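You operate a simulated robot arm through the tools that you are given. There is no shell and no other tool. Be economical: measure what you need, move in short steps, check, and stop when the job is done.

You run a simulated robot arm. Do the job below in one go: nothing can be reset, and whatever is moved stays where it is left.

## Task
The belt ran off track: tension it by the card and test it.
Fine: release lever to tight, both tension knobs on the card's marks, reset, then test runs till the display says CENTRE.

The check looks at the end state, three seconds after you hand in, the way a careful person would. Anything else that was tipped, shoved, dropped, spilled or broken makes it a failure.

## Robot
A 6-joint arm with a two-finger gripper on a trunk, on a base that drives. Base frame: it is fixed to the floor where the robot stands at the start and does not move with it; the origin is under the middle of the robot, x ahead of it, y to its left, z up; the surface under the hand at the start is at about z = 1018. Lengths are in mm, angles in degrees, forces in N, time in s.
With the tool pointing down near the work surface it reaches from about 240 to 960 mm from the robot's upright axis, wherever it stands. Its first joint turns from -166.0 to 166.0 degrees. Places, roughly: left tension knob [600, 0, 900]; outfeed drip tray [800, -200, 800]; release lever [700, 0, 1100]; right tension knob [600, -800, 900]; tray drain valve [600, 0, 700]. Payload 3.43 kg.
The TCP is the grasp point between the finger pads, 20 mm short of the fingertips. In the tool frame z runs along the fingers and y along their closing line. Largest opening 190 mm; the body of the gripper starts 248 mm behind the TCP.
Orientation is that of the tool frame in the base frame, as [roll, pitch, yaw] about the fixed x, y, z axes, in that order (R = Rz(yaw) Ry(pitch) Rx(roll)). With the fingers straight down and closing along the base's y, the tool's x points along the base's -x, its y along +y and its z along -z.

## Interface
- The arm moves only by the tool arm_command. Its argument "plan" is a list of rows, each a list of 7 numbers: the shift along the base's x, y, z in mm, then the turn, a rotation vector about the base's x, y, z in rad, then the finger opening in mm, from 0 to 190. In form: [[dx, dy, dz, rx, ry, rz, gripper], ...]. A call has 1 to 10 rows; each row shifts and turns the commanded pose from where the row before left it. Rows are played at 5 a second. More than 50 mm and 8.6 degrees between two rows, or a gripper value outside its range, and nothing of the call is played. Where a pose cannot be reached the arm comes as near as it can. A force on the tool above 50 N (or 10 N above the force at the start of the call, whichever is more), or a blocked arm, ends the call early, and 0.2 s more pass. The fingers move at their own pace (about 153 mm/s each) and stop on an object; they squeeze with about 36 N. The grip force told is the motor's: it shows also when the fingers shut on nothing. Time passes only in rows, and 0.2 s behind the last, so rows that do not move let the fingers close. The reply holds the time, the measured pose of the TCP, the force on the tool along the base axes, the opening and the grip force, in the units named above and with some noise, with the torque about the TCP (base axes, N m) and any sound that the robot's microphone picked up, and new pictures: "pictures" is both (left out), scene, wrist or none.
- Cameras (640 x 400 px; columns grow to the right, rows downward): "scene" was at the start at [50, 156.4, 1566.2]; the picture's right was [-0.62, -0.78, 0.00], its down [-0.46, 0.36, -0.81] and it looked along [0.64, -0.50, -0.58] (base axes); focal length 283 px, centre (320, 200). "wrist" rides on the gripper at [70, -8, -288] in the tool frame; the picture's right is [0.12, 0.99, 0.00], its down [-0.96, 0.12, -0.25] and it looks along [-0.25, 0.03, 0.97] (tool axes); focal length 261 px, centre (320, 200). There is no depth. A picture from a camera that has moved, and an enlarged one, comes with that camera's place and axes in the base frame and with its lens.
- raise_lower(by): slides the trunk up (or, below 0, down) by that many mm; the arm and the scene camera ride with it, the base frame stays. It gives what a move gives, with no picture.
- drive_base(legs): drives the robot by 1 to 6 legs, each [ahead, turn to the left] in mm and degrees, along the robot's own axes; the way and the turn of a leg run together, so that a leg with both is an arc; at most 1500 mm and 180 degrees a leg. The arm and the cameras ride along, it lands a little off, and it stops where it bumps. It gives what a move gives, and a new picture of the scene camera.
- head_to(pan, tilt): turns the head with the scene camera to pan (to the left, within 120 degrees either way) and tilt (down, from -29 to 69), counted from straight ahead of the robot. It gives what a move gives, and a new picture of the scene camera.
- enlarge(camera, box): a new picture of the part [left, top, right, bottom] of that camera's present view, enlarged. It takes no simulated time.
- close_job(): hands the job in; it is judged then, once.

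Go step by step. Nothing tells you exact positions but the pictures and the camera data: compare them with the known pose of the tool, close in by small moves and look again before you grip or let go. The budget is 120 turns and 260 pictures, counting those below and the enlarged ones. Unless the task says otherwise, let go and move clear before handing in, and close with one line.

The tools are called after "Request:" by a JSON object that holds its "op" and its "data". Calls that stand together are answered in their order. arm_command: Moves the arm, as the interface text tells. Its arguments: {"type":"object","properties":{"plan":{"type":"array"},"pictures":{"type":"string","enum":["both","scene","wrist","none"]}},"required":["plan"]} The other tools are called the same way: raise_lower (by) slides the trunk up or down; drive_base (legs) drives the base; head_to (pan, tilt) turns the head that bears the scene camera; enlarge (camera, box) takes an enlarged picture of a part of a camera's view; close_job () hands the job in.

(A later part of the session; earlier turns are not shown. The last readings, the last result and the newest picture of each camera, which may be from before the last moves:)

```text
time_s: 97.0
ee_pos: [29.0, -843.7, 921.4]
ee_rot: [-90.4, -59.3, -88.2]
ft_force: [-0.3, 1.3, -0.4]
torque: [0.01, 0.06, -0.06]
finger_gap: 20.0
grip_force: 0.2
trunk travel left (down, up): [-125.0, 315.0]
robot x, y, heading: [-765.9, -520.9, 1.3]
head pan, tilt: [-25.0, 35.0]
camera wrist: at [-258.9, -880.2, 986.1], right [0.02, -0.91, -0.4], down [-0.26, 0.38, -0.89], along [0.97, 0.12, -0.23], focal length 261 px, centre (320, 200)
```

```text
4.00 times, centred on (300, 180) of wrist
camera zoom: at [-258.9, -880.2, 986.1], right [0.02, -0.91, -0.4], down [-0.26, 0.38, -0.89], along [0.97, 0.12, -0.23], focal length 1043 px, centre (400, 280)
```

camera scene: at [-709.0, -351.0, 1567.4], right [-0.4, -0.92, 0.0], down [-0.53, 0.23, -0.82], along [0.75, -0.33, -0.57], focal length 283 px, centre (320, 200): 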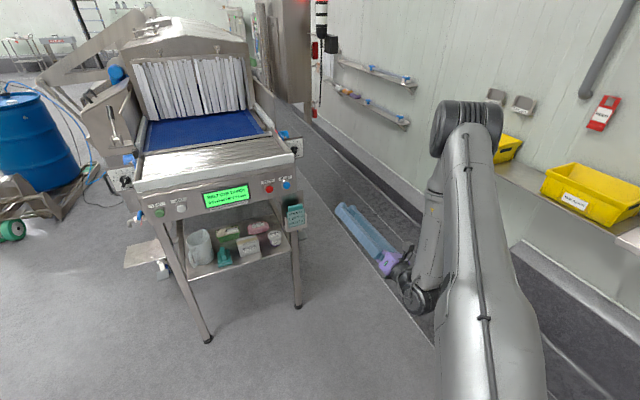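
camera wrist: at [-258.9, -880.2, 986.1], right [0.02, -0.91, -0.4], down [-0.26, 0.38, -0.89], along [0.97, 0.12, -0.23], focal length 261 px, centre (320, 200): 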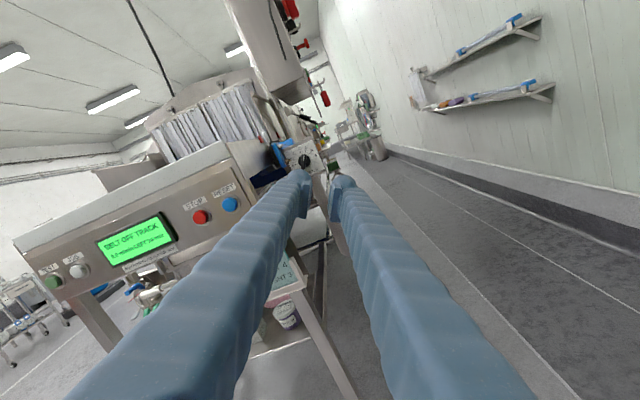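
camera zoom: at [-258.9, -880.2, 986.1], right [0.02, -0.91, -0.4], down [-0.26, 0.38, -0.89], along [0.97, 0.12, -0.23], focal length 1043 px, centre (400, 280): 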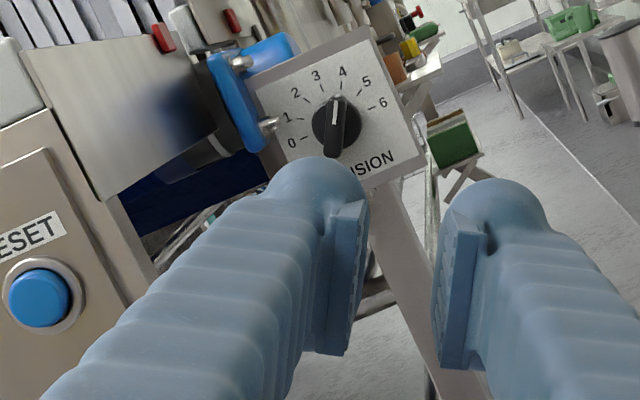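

The right pointer is at about 4 and must go to 3 (30° back). The knob sits near (612, -778, 920), and the present roll already suits it. Driving ahead 420 mm.

Request:
{"op": "drive_base", "data": {"legs": [[420, -1.3]]}}

Request:
{"op": "arm_command", "data": {"plan": [[0, 0, 0, 0, 0, 0.07, 80], [0, 10, 0, 0, 0, 0, 80]], "pictures": "wrist"}}

Request:
{"op": "enlarge", "data": {"camera": "wrist", "box": [230, 130, 390, 250]}}

```text
time_s: 100.3
ee_pos: [437.3, -861.4, 920.5]
ee_rot: [-90.4, -59.3, -90.0]
ft_force: [-0.1, -0.7, 0.0]
torque: [0.01, -0.06, 0.07]
finger_gap: 19.9
grip_force: 0.0
trunk travel left (down, up): [-125.0, 315.0]
robot x, y, heading: [-346.7, -520.3, 0.2]
head pan, tilt: [-25.0, 35.0]
camera scene: at [-286.6, -346.8, 1567.3], right [-0.42, -0.91, 0.0], down [-0.52, 0.24, -0.82], along [0.74, -0.35, -0.57], focal length 283 px, centre (320, 200)
```

scene: 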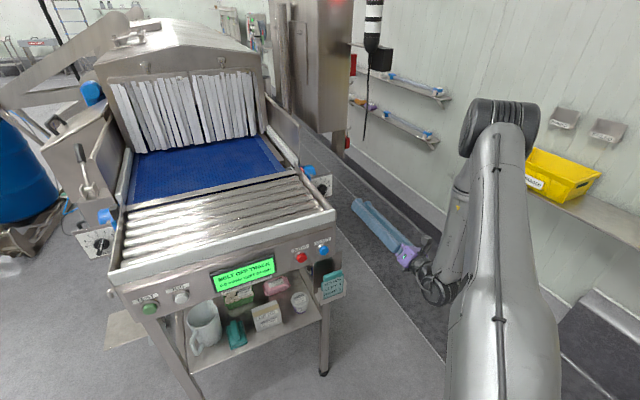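

```text
time_s: 100.9
ee_pos: [434.9, -850.9, 919.3]
ee_rot: [-90.4, -59.2, -85.8]
ft_force: [-0.9, -0.9, 0.1]
torque: [-0.03, -0.01, 0.06]
finger_gap: 80.1
grip_force: 0.0
trunk travel left (down, up): [-125.0, 315.0]
robot x, y, heading: [-348.2, -521.3, -0.2]
head pan, tilt: [-25.0, 35.0]
camera wrist: at [150.8, -898.8, 985.4], right [0.06, -0.91, -0.41], down [-0.28, 0.37, -0.89], along [0.96, 0.17, -0.23], focal length 261 px, centre (320, 200)
```

wrist: 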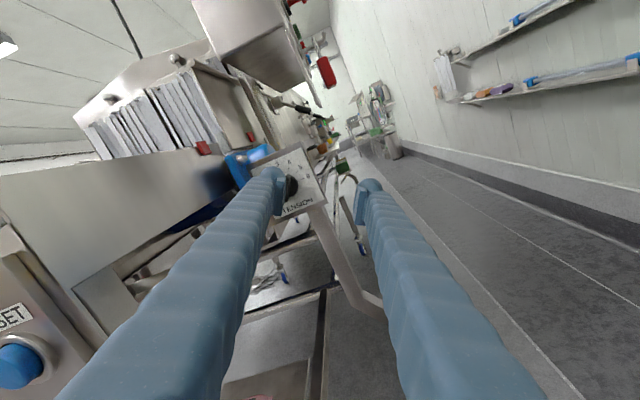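

```text
3.33 times, centred on (310, 190) of wrist
camera zoom: at [150.8, -898.8, 985.4], right [0.06, -0.91, -0.41], down [-0.28, 0.37, -0.89], along [0.96, 0.17, -0.23], focal length 869 px, centre (353, 233)
```

zoom: 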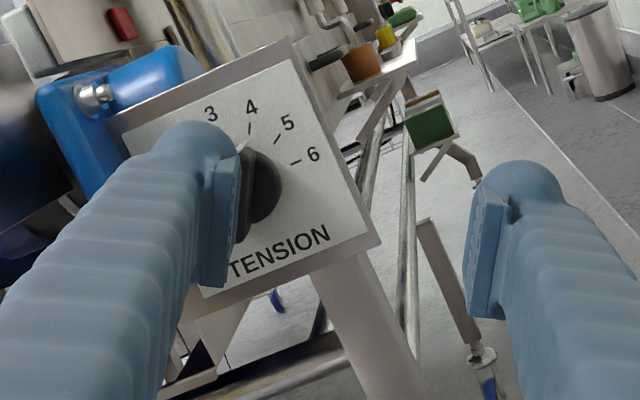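

Line up on the knob axis with the fingers at 44 mm.

Request:
{"op": "arm_command", "data": {"plan": [[15, 30, 0, 0, 0, 0, 60], [25, 20, 0, 0, 0, 0, 44], [25, 13, 0, 0, 0, 0, 44]], "pictures": "wrist"}}

Request:
{"op": "enlarge", "data": {"camera": "wrist", "box": [240, 120, 400, 240]}}

```text
time_s: 101.7
ee_pos: [499.9, -787.5, 920.0]
ee_rot: [-90.3, -59.3, -85.8]
ft_force: [1.1, -0.3, 0.0]
torque: [0.04, -0.03, 0.04]
finger_gap: 44.1
grip_force: 0.1
trunk travel left (down, up): [-125.0, 315.0]
robot x, y, heading: [-343.9, -517.7, -0.2]
head pan, tilt: [-25.0, 35.0]
camera wrist: at [215.4, -836.4, 985.0], right [0.06, -0.91, -0.4], down [-0.28, 0.37, -0.89], along [0.96, 0.16, -0.23], focal length 261 px, centre (320, 200)
```

wrist: 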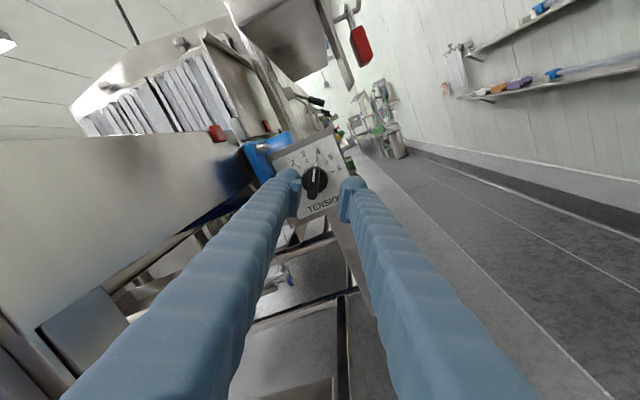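

```text
3.33 times, centred on (320, 180) of wrist
camera zoom: at [215.4, -836.4, 985.0], right [0.06, -0.91, -0.4], down [-0.28, 0.37, -0.89], along [0.96, 0.16, -0.23], focal length 869 px, centre (320, 267)
```

zoom: 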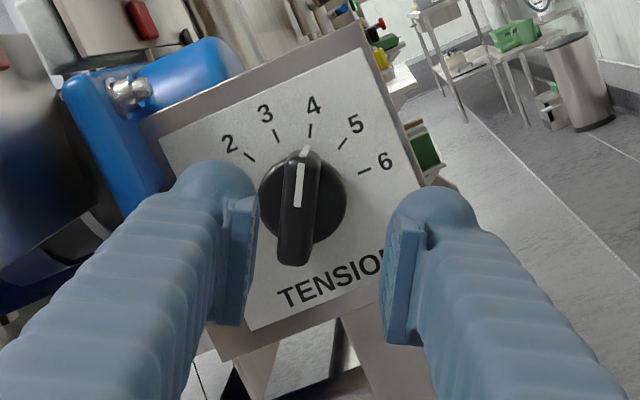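

The pointer is on 4. I'll add a little yaw to keep the gripper body away from the frame, correct sideways, and advance.

Request:
{"op": "arm_command", "data": {"plan": [[0, 4.5, 1, 0, 0, 0.04, 44], [20, 2.2, 0, 0, 0, 0, 40], [20, 2.2, 0, 0, 0, 0, 40], [20, 2.2, 0, 0, 0, 0, 40]], "pictures": "none"}}

Request:
{"op": "enlarge", "data": {"camera": "wrist", "box": [240, 120, 400, 240]}}

Request:
{"op": "enlarge", "data": {"camera": "scene", "box": [280, 130, 480, 310]}}

```text
time_s: 102.7
ee_pos: [561.3, -776.5, 924.2]
ee_rot: [-90.3, -59.3, -83.6]
ft_force: [-0.6, 0.7, 0.0]
torque: [0.03, 0.06, 0.0]
finger_gap: 39.7
grip_force: 0.0
trunk travel left (down, up): [-125.0, 315.0]
robot x, y, heading: [-346.3, -517.8, -0.0]
head pan, tilt: [-25.0, 35.0]
```

```text
3.33 times, centred on (320, 180) of wrist
camera zoom: at [278.3, -836.8, 988.9], right [0.1, -0.91, -0.41], down [-0.29, 0.36, -0.89], along [0.95, 0.2, -0.23], focal length 869 px, centre (320, 267)
```

zoom: 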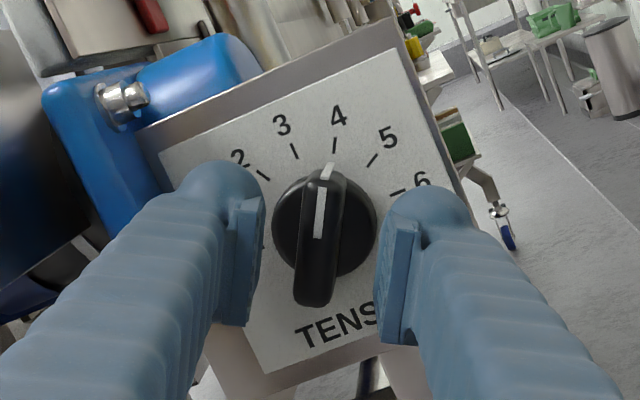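

```text
2.22 times, centred on (380, 220) of scene
camera zoom: at [-287.1, -347.3, 1567.3], right [-0.42, -0.91, 0.0], down [-0.52, 0.24, -0.82], along [0.74, -0.35, -0.57], focal length 628 px, centre (187, 156)
```

zoom: 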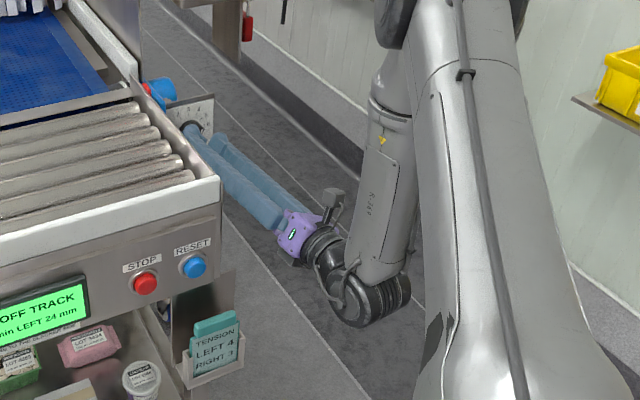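

Well centred and clear of the frame. Advance 22 mm and close.

Request:
{"op": "arm_command", "data": {"plan": [[11, 1.6, -1, 0, 0, 0, 40], [10, 1.6, -1, 0, 0, 0, 40], [0, 0, 0, 0, 0, 0, 30], [0, 0, 0, 0, 0, 0, 18], [0, 0, 0, 0, 0, 0, 8], [0, 0, 0, 0, 0, 0, 8], [0, 0, 0, 0, 0, 0, 8]], "pictures": "none"}}

Request:
{"op": "enlarge", "data": {"camera": "wrist", "box": [240, 120, 400, 240]}}

```text
time_s: 104.3
ee_pos: [581.6, -771.9, 919.6]
ee_rot: [-90.3, -59.2, -83.5]
ft_force: [1.6, 7.1, 2.3]
torque: [-0.06, 0.13, -0.05]
finger_gap: 14.2
grip_force: 45.0
trunk travel left (down, up): [-125.0, 315.0]
robot x, y, heading: [-346.1, -517.6, -0.1]
head pan, tilt: [-25.0, 35.0]
```

```text
3.33 times, centred on (320, 180) of wrist
camera zoom: at [299.4, -832.3, 985.6], right [0.1, -0.91, -0.4], down [-0.29, 0.36, -0.89], along [0.95, 0.2, -0.23], focal length 869 px, centre (320, 267)
```

zoom: 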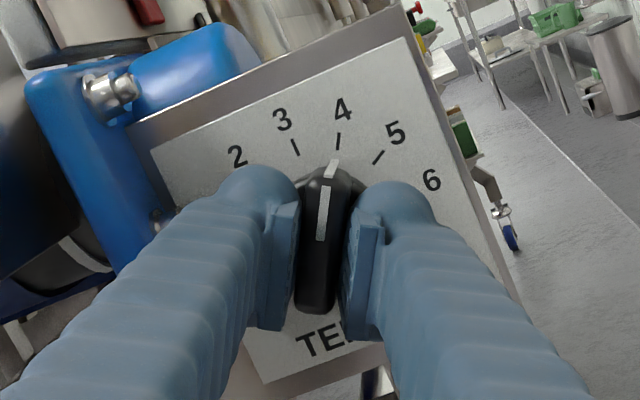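

Gripped cleanly. Turn 30° counter-clockwise to 3.

Request:
{"op": "arm_command", "data": {"plan": [[0, 0, 0, -0.105, 0, 0, 8], [0, 0, 0, -0.105, 0, 0, 8], [0, 0, 0, -0.105, 0, 0, 8], [0, 0, 0, -0.105, 0, 0, 8], [0, 0, 0, -0.104, 0, 0, 8], [0, 0, 0, 0, 0, 0, 8]], "pictures": "none"}}

Request:
{"op": "enlarge", "data": {"camera": "wrist", "box": [240, 120, 400, 240]}}

```text
time_s: 105.7
ee_pos: [582.5, -774.1, 920.2]
ee_rot: [-167.6, -86.8, -7.4]
ft_force: [9.7, -4.2, 8.5]
torque: [-0.03, -0.01, -0.17]
finger_gap: 14.5
grip_force: 45.1
trunk travel left (down, up): [-125.0, 315.0]
robot x, y, heading: [-349.5, -521.6, 0.0]
head pan, tilt: [-25.0, 35.0]
```

```text
3.33 times, centred on (320, 180) of wrist
camera zoom: at [299.2, -792.3, 1006.0], right [0.1, -0.99, 0.11], down [-0.29, -0.13, -0.95], along [0.95, 0.06, -0.3], focal length 869 px, centre (320, 267)
```

zoom: 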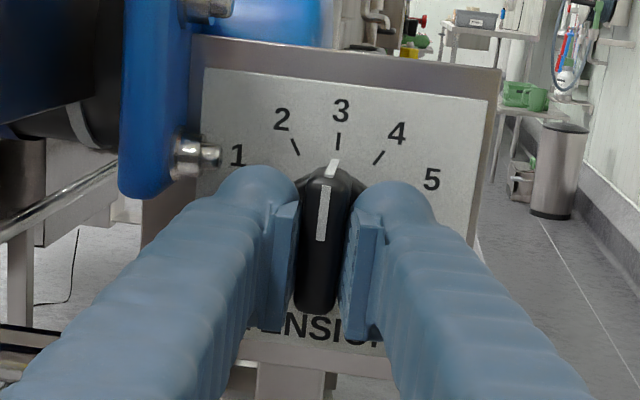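

The pointer is on 3. Release, back off along the tool axis and verify.

Request:
{"op": "arm_command", "data": {"plan": [[0, 0, 0, 0, 0, 0, 16], [0, 0, 0, 0, 0, 0, 26], [0, 0, 0, 0, 0, 0, 34], [-20, -2, 0, 0, 0, 0, 34], [-40, -4, 0, 0, 0, 0, 34], [-45, -6, 0, 0, 0, 0, 34], [-30, -25, 0, 0, 0, 0, 90]], "pictures": "wrist"}}

Request:
{"op": "enlarge", "data": {"camera": "wrist", "box": [240, 140, 360, 240]}}

```text
time_s: 107.3
ee_pos: [442.1, -808.9, 918.1]
ee_rot: [-166.8, -86.7, -7.9]
ft_force: [-0.2, 0.8, -0.2]
torque: [0.0, 0.02, -0.1]
finger_gap: 89.9
grip_force: 0.0
trunk travel left (down, up): [-125.0, 315.0]
robot x, y, heading: [-349.3, -520.4, -0.0]
head pan, tilt: [-25.0, 35.0]
camera wrist: at [160.1, -828.6, 1004.7], right [0.1, -0.99, 0.11], down [-0.29, -0.13, -0.95], along [0.95, 0.06, -0.3], focal length 261 px, centre (320, 200)
```

wrist: 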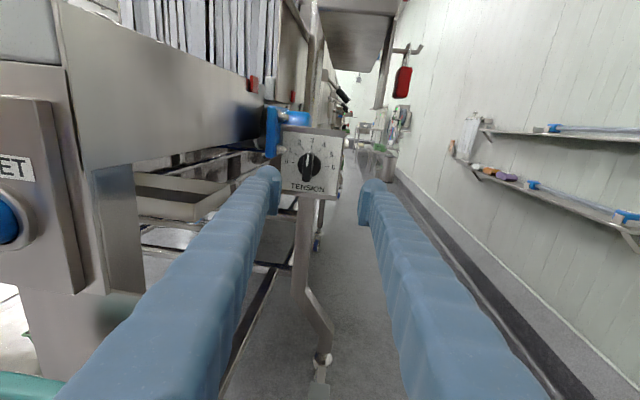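

```text
4.00 times, centred on (300, 190) of wrist
camera zoom: at [160.1, -828.6, 1004.7], right [0.1, -0.99, 0.11], down [-0.29, -0.13, -0.95], along [0.95, 0.06, -0.3], focal length 1043 px, centre (400, 240)
```

zoom: 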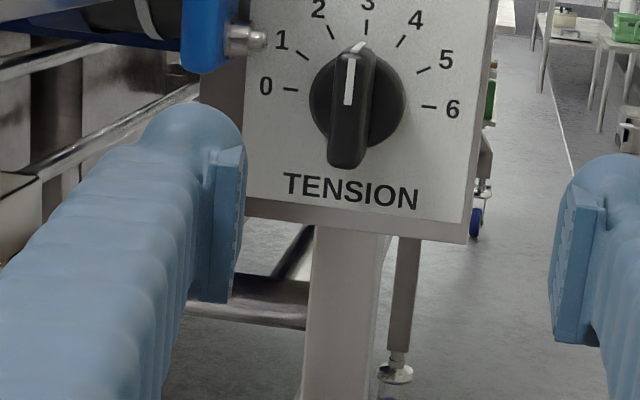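

Both knobs are on the card's marks. Next is RESET: I'll back off and bring the closed fingers in front of the blue button.

Request:
{"op": "drive_base", "data": {"legs": [[-300, 0]]}}

Request:
{"op": "arm_command", "data": {"plan": [[0, 30, 0, 0, 0, -0.06, 60], [0, 45, 0, 0, 0, -0.05, 20], [0, 45, 5, 0, 0, 0, 0], [0, 45, 5, 0, 0, 0, 0], [0, 20, 0, 0, 0, 0, 0]], "pictures": "wrist"}}

```text
time_s: 109.9
ee_pos: [137.5, -809.6, 916.7]
ee_rot: [-166.1, -86.7, -8.6]
ft_force: [-0.7, 0.1, 0.3]
torque: [-0.02, 0.02, -0.01]
finger_gap: 90.0
grip_force: 0.0
trunk travel left (down, up): [-125.0, 315.0]
robot x, y, heading: [-653.4, -518.6, -0.1]
head pan, tilt: [-25.0, 35.0]
camera scene: at [-593.0, -347.0, 1567.3], right [-0.42, -0.91, 0.0], down [-0.52, 0.24, -0.82], along [0.74, -0.35, -0.57], focal length 283 px, centre (320, 200)
```

scene: 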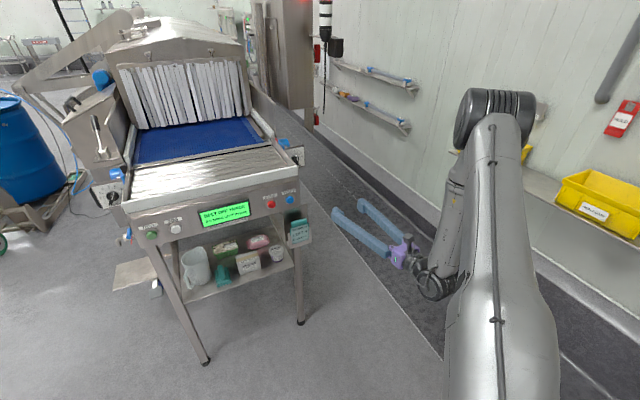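

```text
time_s: 111.1
ee_pos: [136.8, -627.3, 928.6]
ee_rot: [-167.2, -86.5, -13.9]
ft_force: [1.4, 1.0, -0.7]
torque: [-0.01, -0.05, 0.0]
finger_gap: 0.1
grip_force: 34.1
trunk travel left (down, up): [-125.0, 315.0]
robot x, y, heading: [-654.2, -518.5, -0.4]
head pan, tilt: [-25.0, 35.0]
camera wrist: at [-146.0, -614.9, 1016.0], right [-0.01, -0.99, 0.11], down [-0.31, -0.1, -0.95], along [0.95, -0.04, -0.3], focal length 261 px, centre (320, 200)
```

wrist: 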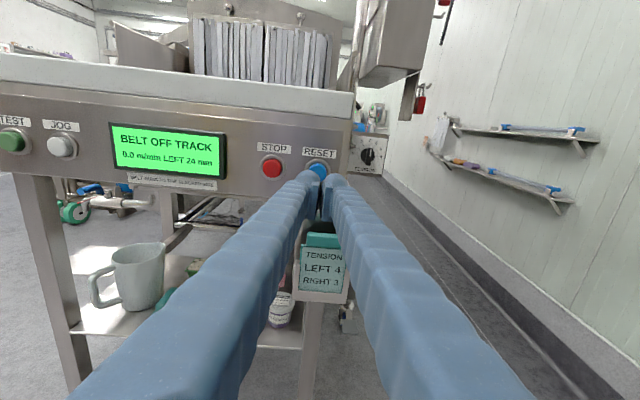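

RESET is at about (262, -623, 943). I'll lift to its height, approach and press slowly.

Request:
{"op": "arm_command", "data": {"plan": [[20, 4, 15, 0, 0.0, 0, 0], [30, 0, 1, 0, 0, 0, 0], [30, 0, 1, 0, 0, 0, 0], [0, 0, 0, 0, 0, 0, 0]], "pictures": "wrist"}}

Request:
{"op": "enlarge", "data": {"camera": "wrist", "box": [230, 100, 410, 240]}}

```text
time_s: 112.1
ee_pos: [212.1, -640.4, 944.2]
ee_rot: [-165.3, -86.7, -15.0]
ft_force: [-0.3, -0.4, -0.4]
torque: [0.0, 0.02, -0.02]
finger_gap: 0.1
grip_force: 34.7
out of reach, approached as far as the arm can: row 2, 3
trunk travel left (down, up): [-125.0, 315.0]
robot x, y, heading: [-653.9, -521.2, -0.0]
head pan, tilt: [-25.0, 35.0]
camera wrist: at [-71.9, -632.0, 1030.6], right [0.0, -0.99, 0.1], down [-0.3, -0.1, -0.95], along [0.95, -0.03, -0.3], focal length 261 px, centre (320, 200)
```

wrist: 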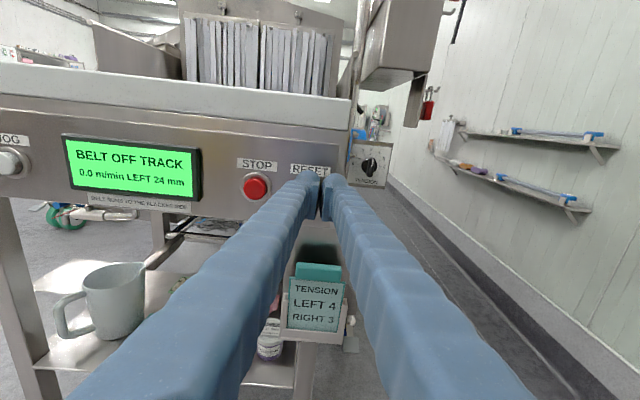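

```text
2.86 times, centred on (320, 170) of wrist
camera zoom: at [-71.9, -632.0, 1030.6], right [0.0, -0.99, 0.1], down [-0.3, -0.1, -0.95], along [0.95, -0.03, -0.3], focal length 745 px, centre (320, 286)
```

zoom: 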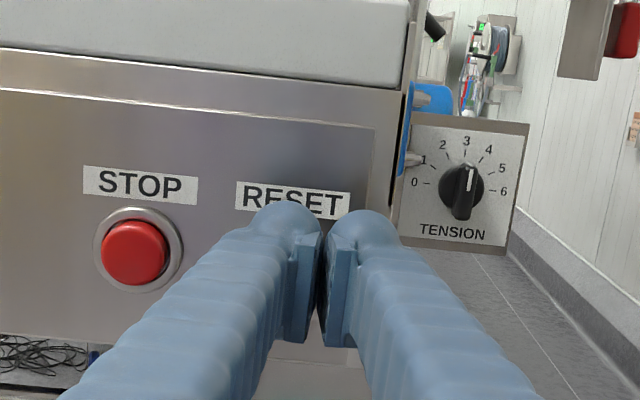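

The arm's lateral reach limit pushed it 14 mm right of the button. I'll yaw the tool slightly left and re-centre.

Request:
{"op": "arm_command", "data": {"plan": [[0, 0, 0, 0, 0, 0.08, 0], [0, 6, 0, 0, 0, 0.06, 0], [0, 6, 0, 0, 0, 0, 0], [0, 0, 0, 0, 0, 0, 0]], "pictures": "wrist"}}

Request:
{"op": "enlarge", "data": {"camera": "wrist", "box": [230, 100, 410, 240]}}

```text
time_s: 113.1
ee_pos: [209.9, -628.5, 944.0]
ee_rot: [-166.4, -86.7, -6.6]
ft_force: [1.2, 0.3, 0.5]
torque: [0.01, -0.02, 0.0]
finger_gap: 0.0
grip_force: 34.2
trunk travel left (down, up): [-125.0, 315.0]
robot x, y, heading: [-658.3, -519.3, -0.2]
head pan, tilt: [-25.0, 35.0]
camera wrist: at [-71.7, -656.0, 1031.3], right [0.13, -0.99, 0.11], down [-0.29, -0.14, -0.95], along [0.95, 0.09, -0.3], focal length 261 px, centre (320, 200)
```

wrist: 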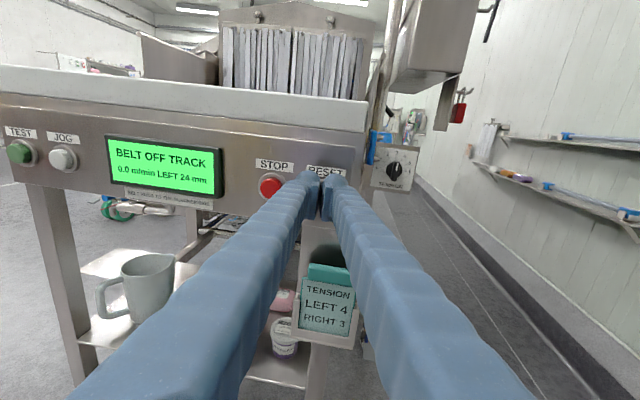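

```text
2.86 times, centred on (320, 170) of wrist
camera zoom: at [-71.7, -656.0, 1031.3], right [0.13, -0.99, 0.11], down [-0.29, -0.14, -0.95], along [0.95, 0.09, -0.3], focal length 745 px, centre (320, 286)
```

zoom: 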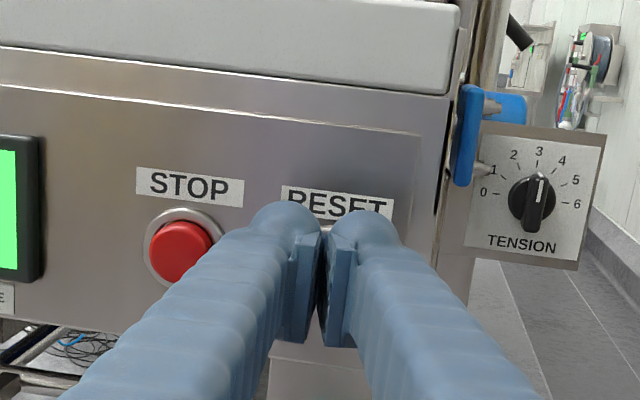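

Slight correction (down 6, right 5), then press in small steps.

Request:
{"op": "arm_command", "data": {"plan": [[0, -5, -6, 0, 0, 0, 0], [15, 1, 0, 0, 0, 0, 0], [10, 1, 0, 0, 0, 0, 0], [5, 0, 0, 0, 0, 0, 0], [4, 0, 0, 0, 0, 0, 0], [4, 0, 0, 0, 0, 0, 0], [4, 0, 0, 0, 0, 0, 0], [4, 0, 0, 0, 0, 0, 0], [4, 0, 0, 0, 0, 0, 0]], "pictures": "both"}}

```text
time_s: 115.1
ee_pos: [260.6, -632.0, 939.5]
ee_rot: [-166.4, -86.7, -6.7]
ft_force: [-1.8, 0.1, -0.4]
torque: [-0.06, 0.05, -0.03]
finger_gap: 0.0
grip_force: 34.9
trunk travel left (down, up): [-125.0, 315.0]
robot x, y, heading: [-651.4, -519.1, 0.0]
head pan, tilt: [-25.0, 35.0]
camera scene: at [-592.9, -347.0, 1567.3], right [-0.42, -0.91, 0.0], down [-0.52, 0.24, -0.82], along [0.74, -0.35, -0.57], focal length 283 px, centre (320, 200)
camera wrist: at [-22.5, -658.6, 1025.3], right [0.13, -0.99, 0.11], down [-0.29, -0.14, -0.95], along [0.95, 0.09, -0.3], focal length 261 px, centre (320, 200)
```

scene: 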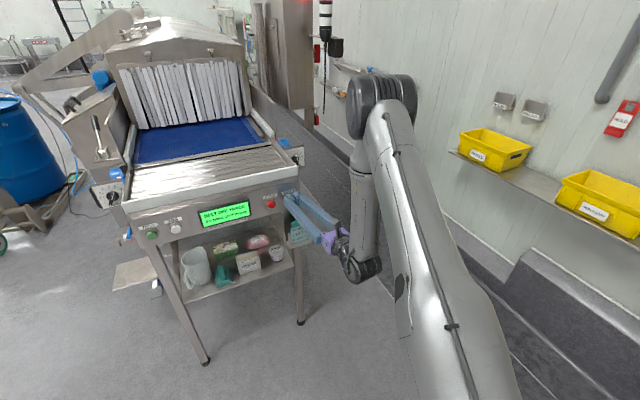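
wrist: 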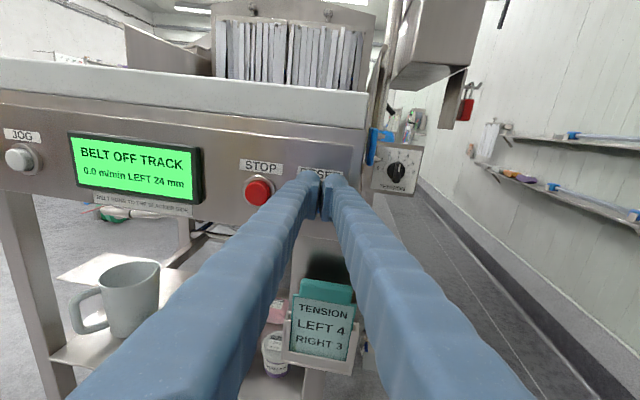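

Light touch only so far. Continue pressing.

Request:
{"op": "arm_command", "data": {"plan": [[4, 0, 0, 0, 0, 0, 0], [4, 0, 0, 0, 0, 0, 0], [4, 0, 0, 0, 0, 0, 0], [3, 0, 0, 0, 0, 0, 0], [3, 0, 0, 0, 0, 0, 0], [3, 0, 0, 0, 0, 0, 0], [0, 0, 0, 0, 0, 0, 0]], "pictures": "wrist"}}

```text
time_s: 115.9
ee_pos: [264.9, -631.6, 937.7]
ee_rot: [-164.9, -86.4, -8.3]
ft_force: [-30.4, 0.1, 9.6]
torque: [0.03, 0.01, -0.22]
finger_gap: 0.0
grip_force: 35.1
trunk travel left (down, up): [-125.0, 315.0]
robot x, y, heading: [-652.8, -516.9, -0.2]
head pan, tilt: [-25.0, 35.0]
heard: click
stopped in row 3: the force on the tool passed its limit at 58 N (the readings are from after the stop); the commanded pose is now the measured one
camera wrist: at [-17.6, -659.1, 1026.3], right [0.13, -0.99, 0.1], down [-0.29, -0.14, -0.95], along [0.95, 0.09, -0.3], focal length 261 px, centre (320, 200)
```

wrist: 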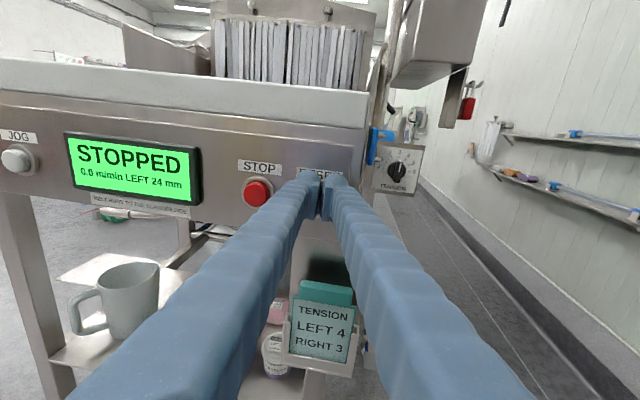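

Click heard and the display now says STOPPED, so the reset was accepted. Now withdraw and drive to a stance left enough to press TEST at about (268, -153, 938).

Request:
{"op": "arm_command", "data": {"plan": [[-25, -2, 0, 0, 0, 0, 0], [-40, -4, 0, 0, 0, 0, 0]], "pictures": "none"}}

Request:
{"op": "drive_base", "data": {"legs": [[-750, 0], [490, 79], [490, -79]]}}

```text
time_s: 116.5
ee_pos: [203.4, -638.1, 934.1]
ee_rot: [-165.8, -86.4, -7.1]
ft_force: [0.0, 0.1, -0.1]
torque: [0.01, 0.01, -0.07]
finger_gap: 0.3
grip_force: 34.0
trunk travel left (down, up): [-125.0, 315.0]
robot x, y, heading: [-653.8, -517.1, 0.1]
head pan, tilt: [-25.0, 35.0]
```

```text
time_s: 126.1
ee_pos: [-640.2, 467.8, 936.4]
ee_rot: [-164.3, -86.4, 59.7]
ft_force: [0.9, -0.7, 0.4]
torque: [-0.04, 0.0, 0.12]
finger_gap: 0.1
grip_force: 34.1
trunk travel left (down, up): [-125.0, 315.0]
robot x, y, heading: [-1009.5, -314.2, 70.9]
head pan, tilt: [-25.0, 35.0]
stopped in leg 2: the robot was blocked; the commanded pose is now the measured one
camera scene: at [-1149.6, -201.2, 1567.5], right [0.72, -0.7, 0.0], down [-0.4, -0.41, -0.82], along [0.57, 0.59, -0.57], focal length 283 px, centre (320, 200)
```

scene: 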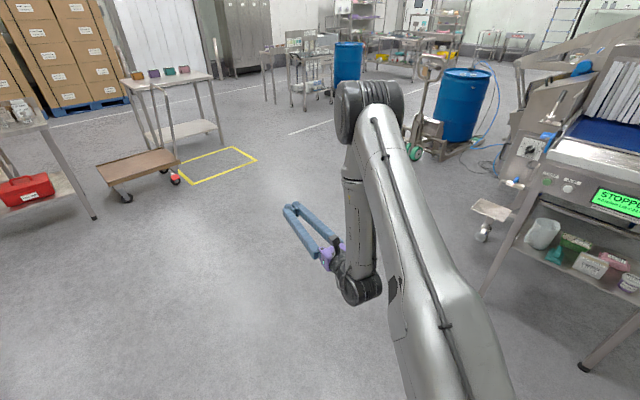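

The display shows STOPPED. Continue from here: straight, then straighten the heading.

Request:
{"op": "drive_base", "data": {"legs": [[265, 0], [115, -35], [113, -36]]}}

```text
time_s: 132.9
ee_pos: [95.3, 72.9, 936.6]
ee_rot: [-167.1, -86.4, -1.1]
ft_force: [0.6, 1.0, 0.7]
torque: [0.0, 0.04, -0.08]
finger_gap: 0.2
grip_force: 34.6
trunk travel left (down, up): [-125.0, 315.0]
robot x, y, heading: [-777.9, 125.3, 4.8]
head pan, tilt: [-25.0, 35.0]
stopped in leg 3: the robot was blocked; the commanded pose is now the measured one
camera scene: at [-732.9, 301.0, 1567.3], right [-0.35, -0.94, 0.0], down [-0.54, 0.2, -0.82], along [0.77, -0.28, -0.57], focal length 283 px, centre (320, 200)
```

scene: 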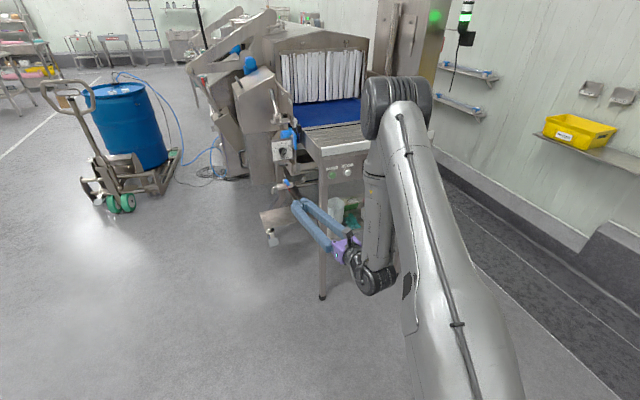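

Stance is about right. I'll straighten and advance 90 mm, then slide the tool to the TEST button.

Request:
{"op": "drive_base", "data": {"legs": [[90, -4.8]]}}

Request:
{"op": "arm_command", "data": {"plan": [[-10, -35, 0, 0, 0, -0.03, 0], [-10, -35, 0, 0, 0, -0.03, 0], [0, -35, 0, 0, 0, -0.03, 0], [0, -35, 0, 0, 0, 0, 0]], "pictures": "wrist"}}

```text
time_s: 134.2
ee_pos: [178.0, 3.2, 935.7]
ee_rot: [-166.6, -86.3, -6.5]
ft_force: [1.2, 0.7, 0.0]
torque: [0.04, -0.01, -0.07]
finger_gap: 0.3
grip_force: 34.3
trunk travel left (down, up): [-125.0, 315.0]
robot x, y, heading: [-688.1, 132.6, -0.2]
head pan, tilt: [-25.0, 35.0]
camera scene: at [-625.9, 304.9, 1567.2], right [-0.42, -0.91, 0.0], down [-0.52, 0.24, -0.82], along [0.74, -0.35, -0.57], focal length 283 px, centre (320, 200)
```

scene: 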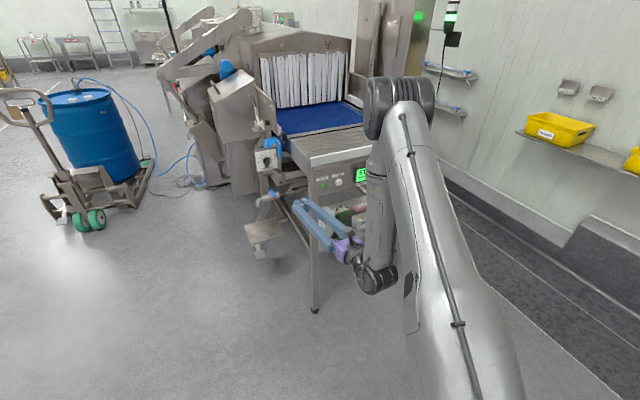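

```text
time_s: 135.2
ee_pos: [157.1, -134.4, 935.4]
ee_rot: [-166.5, -86.4, -11.7]
ft_force: [0.5, 0.3, -0.5]
torque: [0.02, -0.03, -0.13]
finger_gap: 0.0
grip_force: 33.9
trunk travel left (down, up): [-125.0, 315.0]
robot x, y, heading: [-690.6, 131.1, 0.0]
head pan, tilt: [-25.0, 35.0]
camera wrist: at [-126.5, -136.2, 1024.8], right [0.04, -0.99, 0.1], down [-0.3, -0.11, -0.95], along [0.95, 0.0, -0.31], focal length 261 px, centre (320, 200)
```

wrist: 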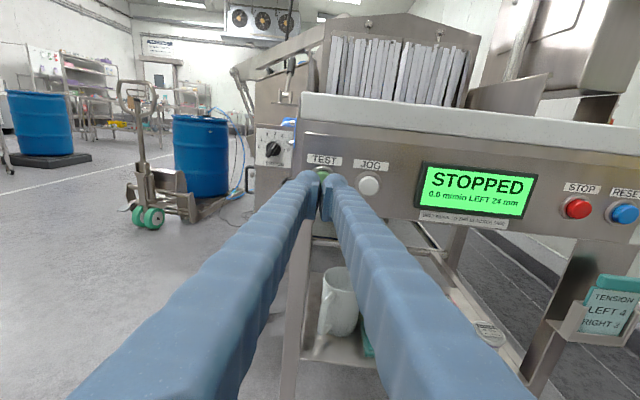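

TEST is straight ahead at about y = -135, z = 937. Approach and press in small steps.

Request:
{"op": "arm_command", "data": {"plan": [[30, -2, 2, 0, 0, 0, 0], [30, -1, 2, 0, 0, 0, 0], [25, -1, 0, 0, 0, 0, 0]], "pictures": "wrist"}}

Request:
{"op": "enlarge", "data": {"camera": "wrist", "box": [230, 100, 410, 240]}}

```text
time_s: 135.9
ee_pos: [241.6, -140.4, 937.9]
ee_rot: [-166.7, -86.3, -11.7]
ft_force: [0.0, -0.6, 0.4]
torque: [0.0, 0.04, 0.01]
finger_gap: 0.0
grip_force: 33.9
trunk travel left (down, up): [-125.0, 315.0]
robot x, y, heading: [-689.8, 135.6, -0.3]
head pan, tilt: [-25.0, 35.0]
camera wrist: at [-42.0, -141.8, 1026.3], right [0.04, -0.99, 0.1], down [-0.3, -0.11, -0.95], along [0.95, 0.0, -0.31], focal length 261 px, centre (320, 200)
```

wrist: 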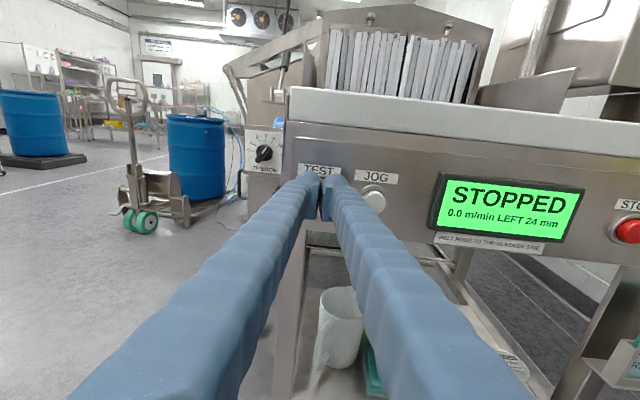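

```text
2.86 times, centred on (320, 170) of wrist
camera zoom: at [-42.0, -141.8, 1026.3], right [0.04, -0.99, 0.1], down [-0.3, -0.11, -0.95], along [0.95, 0.0, -0.31], focal length 745 px, centre (320, 286)
```

zoom: 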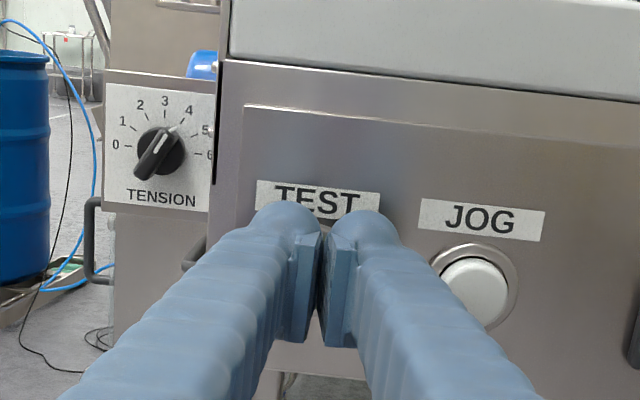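

Aligned over TEST. Press.

Request:
{"op": "arm_command", "data": {"plan": [[8, 2, 0, 0, 0, 0, 0], [5, 0, 0, 0, 0, 0, 0], [4, 0, 0, 0, 0, 0, 0], [4, 0, 0, 0, 0, 0, 0], [4, 0, 0, 0, 0, 0, 0], [4, 0, 0, 0, 0, 0, 0], [4, 0, 0, 0, 0, 0, 0], [4, 0, 0, 0, 0, 0, 0]], "pictures": "wrist"}}

```text
time_s: 137.3
ee_pos: [265.6, -139.7, 940.5]
ee_rot: [-165.1, -86.0, -13.2]
ft_force: [-29.9, 3.3, 8.1]
torque: [0.02, 0.0, 0.09]
finger_gap: 6.1
grip_force: 34.7
trunk travel left (down, up): [-125.0, 315.0]
robot x, y, heading: [-691.7, 133.9, -0.2]
head pan, tilt: [-25.0, 35.0]
heard: click
stopped in row 6: the force on the tool passed its limit at 57 N (the readings are from after the stop); the commanded pose is now the measured one
camera wrist: at [-17.3, -141.0, 1029.3], right [0.04, -0.99, 0.1], down [-0.31, -0.11, -0.95], along [0.95, 0.0, -0.31], focal length 261 px, centre (320, 200)
```

wrist: 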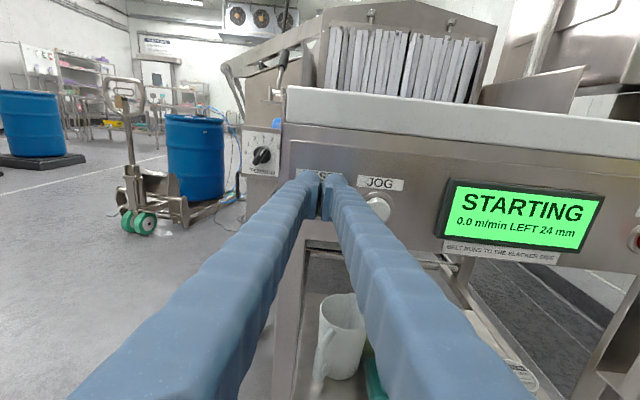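

STARTING. I'll back off the button and watch the display.

Request:
{"op": "arm_command", "data": {"plan": [[-20, 0, 0, 0, 0, 0, 0], [-20, 0, 0, 0, 0, 0, 0], [0, 0, 0, 0, 0, 0, 0], [0, 0, 0, 0, 0, 0, 0], [0, 0, 0, 0, 0, 0, 0], [0, 0, 0, 0, 0, 0, 0], [0, 0, 0, 0, 0, 0, 0], [0, 0, 0, 0, 0, 0, 0], [0, 0, 0, 0, 0, 0, 0], [0, 0, 0, 0, 0, 0, 0]], "pictures": "wrist"}}

```text
time_s: 139.5
ee_pos: [227.1, -138.9, 938.7]
ee_rot: [-165.8, -86.0, -12.6]
ft_force: [0.1, 0.1, 0.1]
torque: [-0.02, 0.01, 0.0]
finger_gap: 0.0
grip_force: 34.2
trunk travel left (down, up): [-125.0, 315.0]
robot x, y, heading: [-688.8, 131.2, 0.2]
head pan, tilt: [-25.0, 35.0]
camera wrist: at [-55.0, -140.6, 1028.0], right [0.04, -0.99, 0.1], down [-0.31, -0.11, -0.94], along [0.95, 0.0, -0.31], focal length 261 px, centre (320, 200)
```

wrist: 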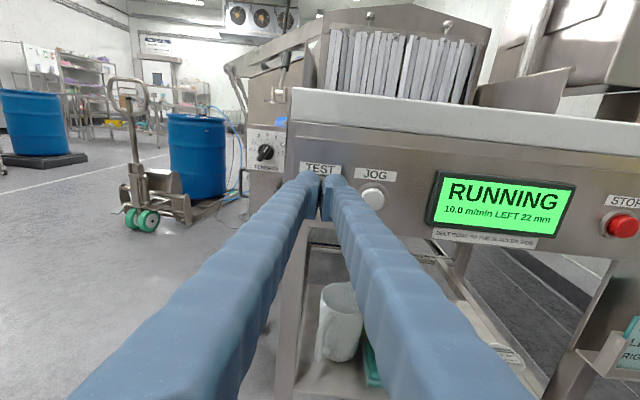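

The belt is RUNNING and the offset is shrinking (LEFT 22 mm). Wait and watch.

Request:
{"op": "arm_command", "data": {"plan": [[-10, 0, 0, 0, 0, 0, 0], [0, 0, 0, 0, 0, 0, 0], [0, 0, 0, 0, 0, 0, 0], [0, 0, 0, 0, 0, 0, 0], [0, 0, 0, 0, 0, 0, 0], [0, 0, 0, 0, 0, 0, 0], [0, 0, 0, 0, 0, 0, 0], [0, 0, 0, 0, 0, 0, 0], [0, 0, 0, 0, 0, 0, 0], [0, 0, 0, 0, 0, 0, 0]], "pictures": "none"}}

Request:
{"op": "arm_command", "data": {"plan": [[0, 0, 0, 0, 0, 0, 0], [0, 0, 0, 0, 0, 0, 0], [0, 0, 0, 0, 0, 0, 0], [0, 0, 0, 0, 0, 0, 0], [0, 0, 0, 0, 0, 0, 0], [0, 0, 0, 0, 0, 0, 0], [0, 0, 0, 0, 0, 0, 0], [0, 0, 0, 0, 0, 0, 0], [0, 0, 0, 0, 0, 0, 0], [0, 0, 0, 0, 0, 0, 0]], "pictures": "wrist"}}

```text
time_s: 141.7
ee_pos: [217.8, -138.6, 938.0]
ee_rot: [-165.8, -85.9, -12.5]
ft_force: [0.3, -0.5, 0.0]
torque: [0.0, 0.03, 0.02]
finger_gap: 0.2
grip_force: 34.5
trunk travel left (down, up): [-125.0, 315.0]
robot x, y, heading: [-687.4, 132.7, -0.0]
head pan, tilt: [-25.0, 35.0]
```

```text
time_s: 143.9
ee_pos: [217.9, -137.9, 937.7]
ee_rot: [-165.9, -85.9, -12.5]
ft_force: [0.5, 0.7, -0.1]
torque: [-0.01, -0.01, 0.01]
finger_gap: 0.0
grip_force: 34.1
trunk travel left (down, up): [-125.0, 315.0]
robot x, y, heading: [-688.3, 133.6, -0.2]
head pan, tilt: [-25.0, 35.0]
camera wrist: at [-64.7, -140.7, 1027.4], right [0.04, -0.99, 0.1], down [-0.31, -0.11, -0.94], along [0.95, 0.0, -0.31], focal length 261 px, centre (320, 200)
```

wrist: 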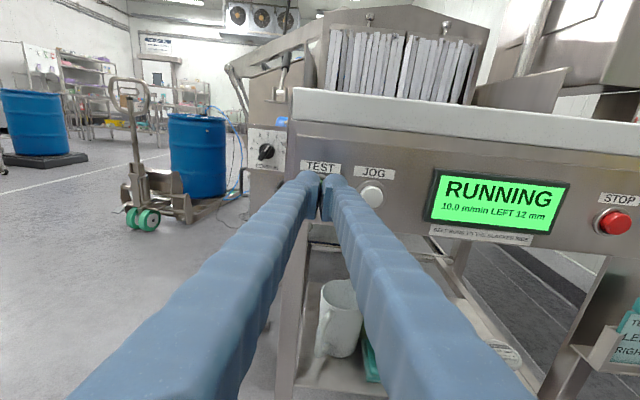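

LEFT 12 mm now, about 2.3 mm/s. Keep waiting.

Request:
{"op": "arm_command", "data": {"plan": [[0, 0, 0, 0, 0, 0, 0], [0, 0, 0, 0, 0, 0, 0], [0, 0, 0, 0, 0, 0, 0], [0, 0, 0, 0, 0, 0, 0], [0, 0, 0, 0, 0, 0, 0], [0, 0, 0, 0, 0, 0, 0], [0, 0, 0, 0, 0, 0, 0], [0, 0, 0, 0, 0, 0, 0], [0, 0, 0, 0, 0, 0, 0], [0, 0, 0, 0, 0, 0, 0]], "pictures": "none"}}

Request:
{"op": "arm_command", "data": {"plan": [[0, 0, 0, 0, 0, 0, 0], [0, 0, 0, 0, 0, 0, 0], [0, 0, 0, 0, 0, 0, 0], [0, 0, 0, 0, 0, 0, 0], [0, 0, 0, 0, 0, 0, 0], [0, 0, 0, 0, 0, 0, 0], [0, 0, 0, 0, 0, 0, 0], [0, 0, 0, 0, 0, 0, 0], [0, 0, 0, 0, 0, 0, 0], [0, 0, 0, 0, 0, 0, 0]], "pictures": "wrist"}}

```text
time_s: 146.1
ee_pos: [217.7, -138.8, 937.6]
ee_rot: [-165.9, -86.0, -12.5]
ft_force: [-0.5, -0.1, 0.3]
torque: [0.01, 0.02, -0.02]
finger_gap: 0.0
grip_force: 34.2
trunk travel left (down, up): [-125.0, 315.0]
robot x, y, heading: [-690.8, 134.6, -0.2]
head pan, tilt: [-25.0, 35.0]
```

```text
time_s: 148.3
ee_pos: [217.5, -138.9, 936.0]
ee_rot: [-165.9, -85.9, -12.5]
ft_force: [0.5, -0.2, 0.2]
torque: [0.02, -0.01, -0.01]
finger_gap: 0.0
grip_force: 34.3
trunk travel left (down, up): [-125.0, 315.0]
robot x, y, heading: [-685.4, 134.1, -0.0]
head pan, tilt: [-25.0, 35.0]
camera wrist: at [-64.7, -140.7, 1027.4], right [0.04, -0.99, 0.1], down [-0.31, -0.11, -0.94], along [0.95, 0.0, -0.31], focal length 261 px, centre (320, 200)
```

wrist: 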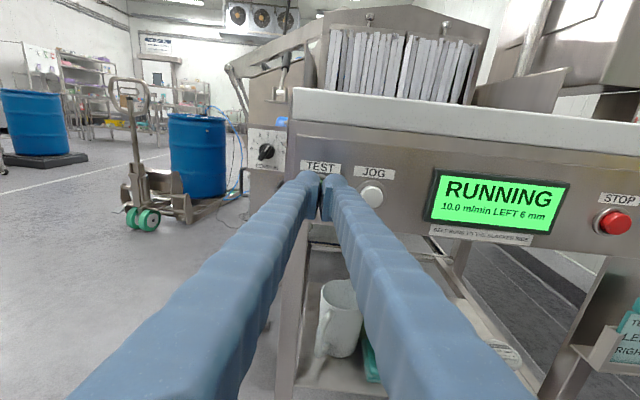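

LEFT 6 mm. Keep waiting.

Request:
{"op": "arm_command", "data": {"plan": [[0, 0, 0, 0, 0, 0, 0], [0, 0, 0, 0, 0, 0, 0], [0, 0, 0, 0, 0, 0, 0], [0, 0, 0, 0, 0, 0, 0], [0, 0, 0, 0, 0, 0, 0], [0, 0, 0, 0, 0, 0, 0], [0, 0, 0, 0, 0, 0, 0], [0, 0, 0, 0, 0, 0, 0], [0, 0, 0, 0, 0, 0, 0], [0, 0, 0, 0, 0, 0, 0]], "pictures": "none"}}

Request:
{"op": "arm_command", "data": {"plan": [[0, 0, 0, 0, 0, 0, 0], [0, 0, 0, 0, 0, 0, 0], [0, 0, 0, 0, 0, 0, 0], [0, 0, 0, 0, 0, 0, 0], [0, 0, 0, 0, 0, 0, 0], [0, 0, 0, 0, 0, 0, 0], [0, 0, 0, 0, 0, 0, 0], [0, 0, 0, 0, 0, 0, 0], [0, 0, 0, 0, 0, 0, 0], [0, 0, 0, 0, 0, 0, 0]], "pictures": "wrist"}}

```text
time_s: 150.5
ee_pos: [216.6, -138.9, 937.6]
ee_rot: [-165.8, -86.0, -12.5]
ft_force: [0.1, 0.8, -0.3]
torque: [0.03, -0.01, 0.03]
finger_gap: 0.1
grip_force: 34.2
trunk travel left (down, up): [-125.0, 315.0]
robot x, y, heading: [-689.9, 131.6, -0.1]
head pan, tilt: [-25.0, 35.0]
```

```text
time_s: 152.7
ee_pos: [218.4, -139.3, 938.1]
ee_rot: [-165.7, -86.1, -12.5]
ft_force: [0.1, -1.3, -0.1]
torque: [0.01, -0.02, 0.0]
finger_gap: 0.0
grip_force: 34.3
trunk travel left (down, up): [-125.0, 315.0]
robot x, y, heading: [-688.9, 134.1, -0.0]
head pan, tilt: [-25.0, 35.0]
camera wrist: at [-64.7, -140.7, 1027.4], right [0.04, -0.99, 0.1], down [-0.31, -0.11, -0.94], along [0.95, 0.0, -0.31], focal length 261 px, centre (320, 200)
```

wrist: 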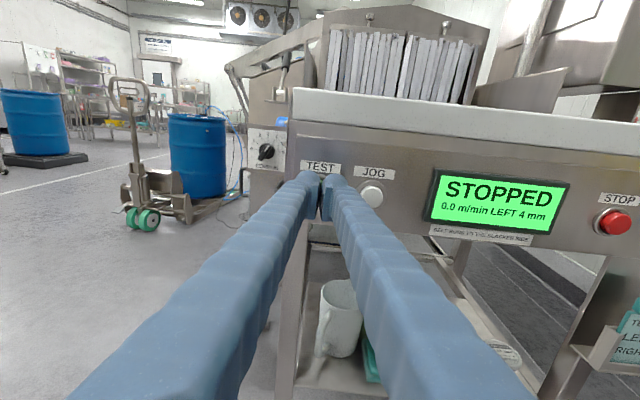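

The run ended: STOPPED at LEFT 4 mm. Run the test again: press TEST.

Request:
{"op": "arm_command", "data": {"plan": [[25, 0, 1, 0, 0, 0, 0], [8, 0, 0, 0, 0, 0, 0], [5, 0, 0, 0, 0, 0, 0], [4, 0, 0, 0, 0, 0, 0], [4, 0, 0, 0, 0, 0, 0], [4, 0, 0, 0, 0, 0, 0], [4, 0, 0, 0, 0, 0, 0]], "pictures": "none"}}

Request:
{"op": "arm_command", "data": {"plan": [[-20, 0, 0, 0, 0, 0, 0], [-25, 0, 0, 0, 0, 0, 0], [0, 0, 0, 0, 0, 0, 0], [0, 0, 0, 0, 0, 0, 0], [0, 0, 0, 0, 0, 0, 0], [0, 0, 0, 0, 0, 0, 0], [0, 0, 0, 0, 0, 0, 0], [0, 0, 0, 0, 0, 0, 0], [0, 0, 0, 0, 0, 0, 0], [0, 0, 0, 0, 0, 0, 0]], "pictures": "wrist"}}

```text
time_s: 154.3
ee_pos: [265.6, -139.6, 939.2]
ee_rot: [-164.9, -85.9, -13.4]
ft_force: [-31.5, 3.6, 9.2]
torque: [0.15, -0.17, 0.21]
finger_gap: 5.8
grip_force: 33.8
trunk travel left (down, up): [-125.0, 315.0]
robot x, y, heading: [-689.1, 132.3, -0.1]
head pan, tilt: [-25.0, 35.0]
heard: click
stopped in row 7: the force on the tool passed its limit at 57 N (the readings are from after the stop); the commanded pose is now the measured one
```

```text
time_s: 156.5
ee_pos: [224.7, -141.2, 936.2]
ee_rot: [-165.5, -85.7, -12.8]
ft_force: [-0.2, -0.1, -0.7]
torque: [-0.02, -0.02, -0.05]
finger_gap: 0.1
grip_force: 33.4
trunk travel left (down, up): [-125.0, 315.0]
robot x, y, heading: [-687.1, 132.8, -0.2]
head pan, tilt: [-25.0, 35.0]
camera wrist: at [-57.6, -143.3, 1027.3], right [0.04, -0.99, 0.1], down [-0.31, -0.11, -0.94], along [0.95, 0.0, -0.32], focal length 261 px, centre (320, 200)
```

wrist: 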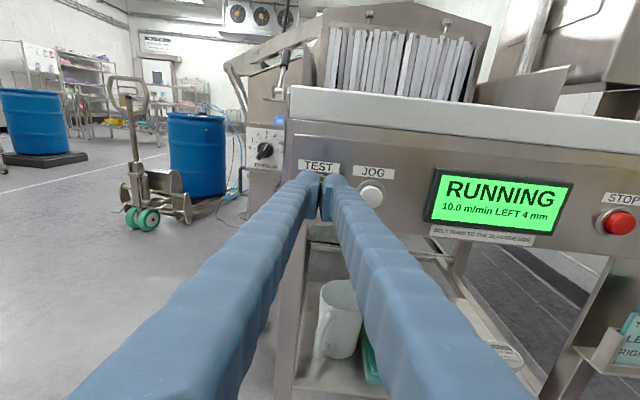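

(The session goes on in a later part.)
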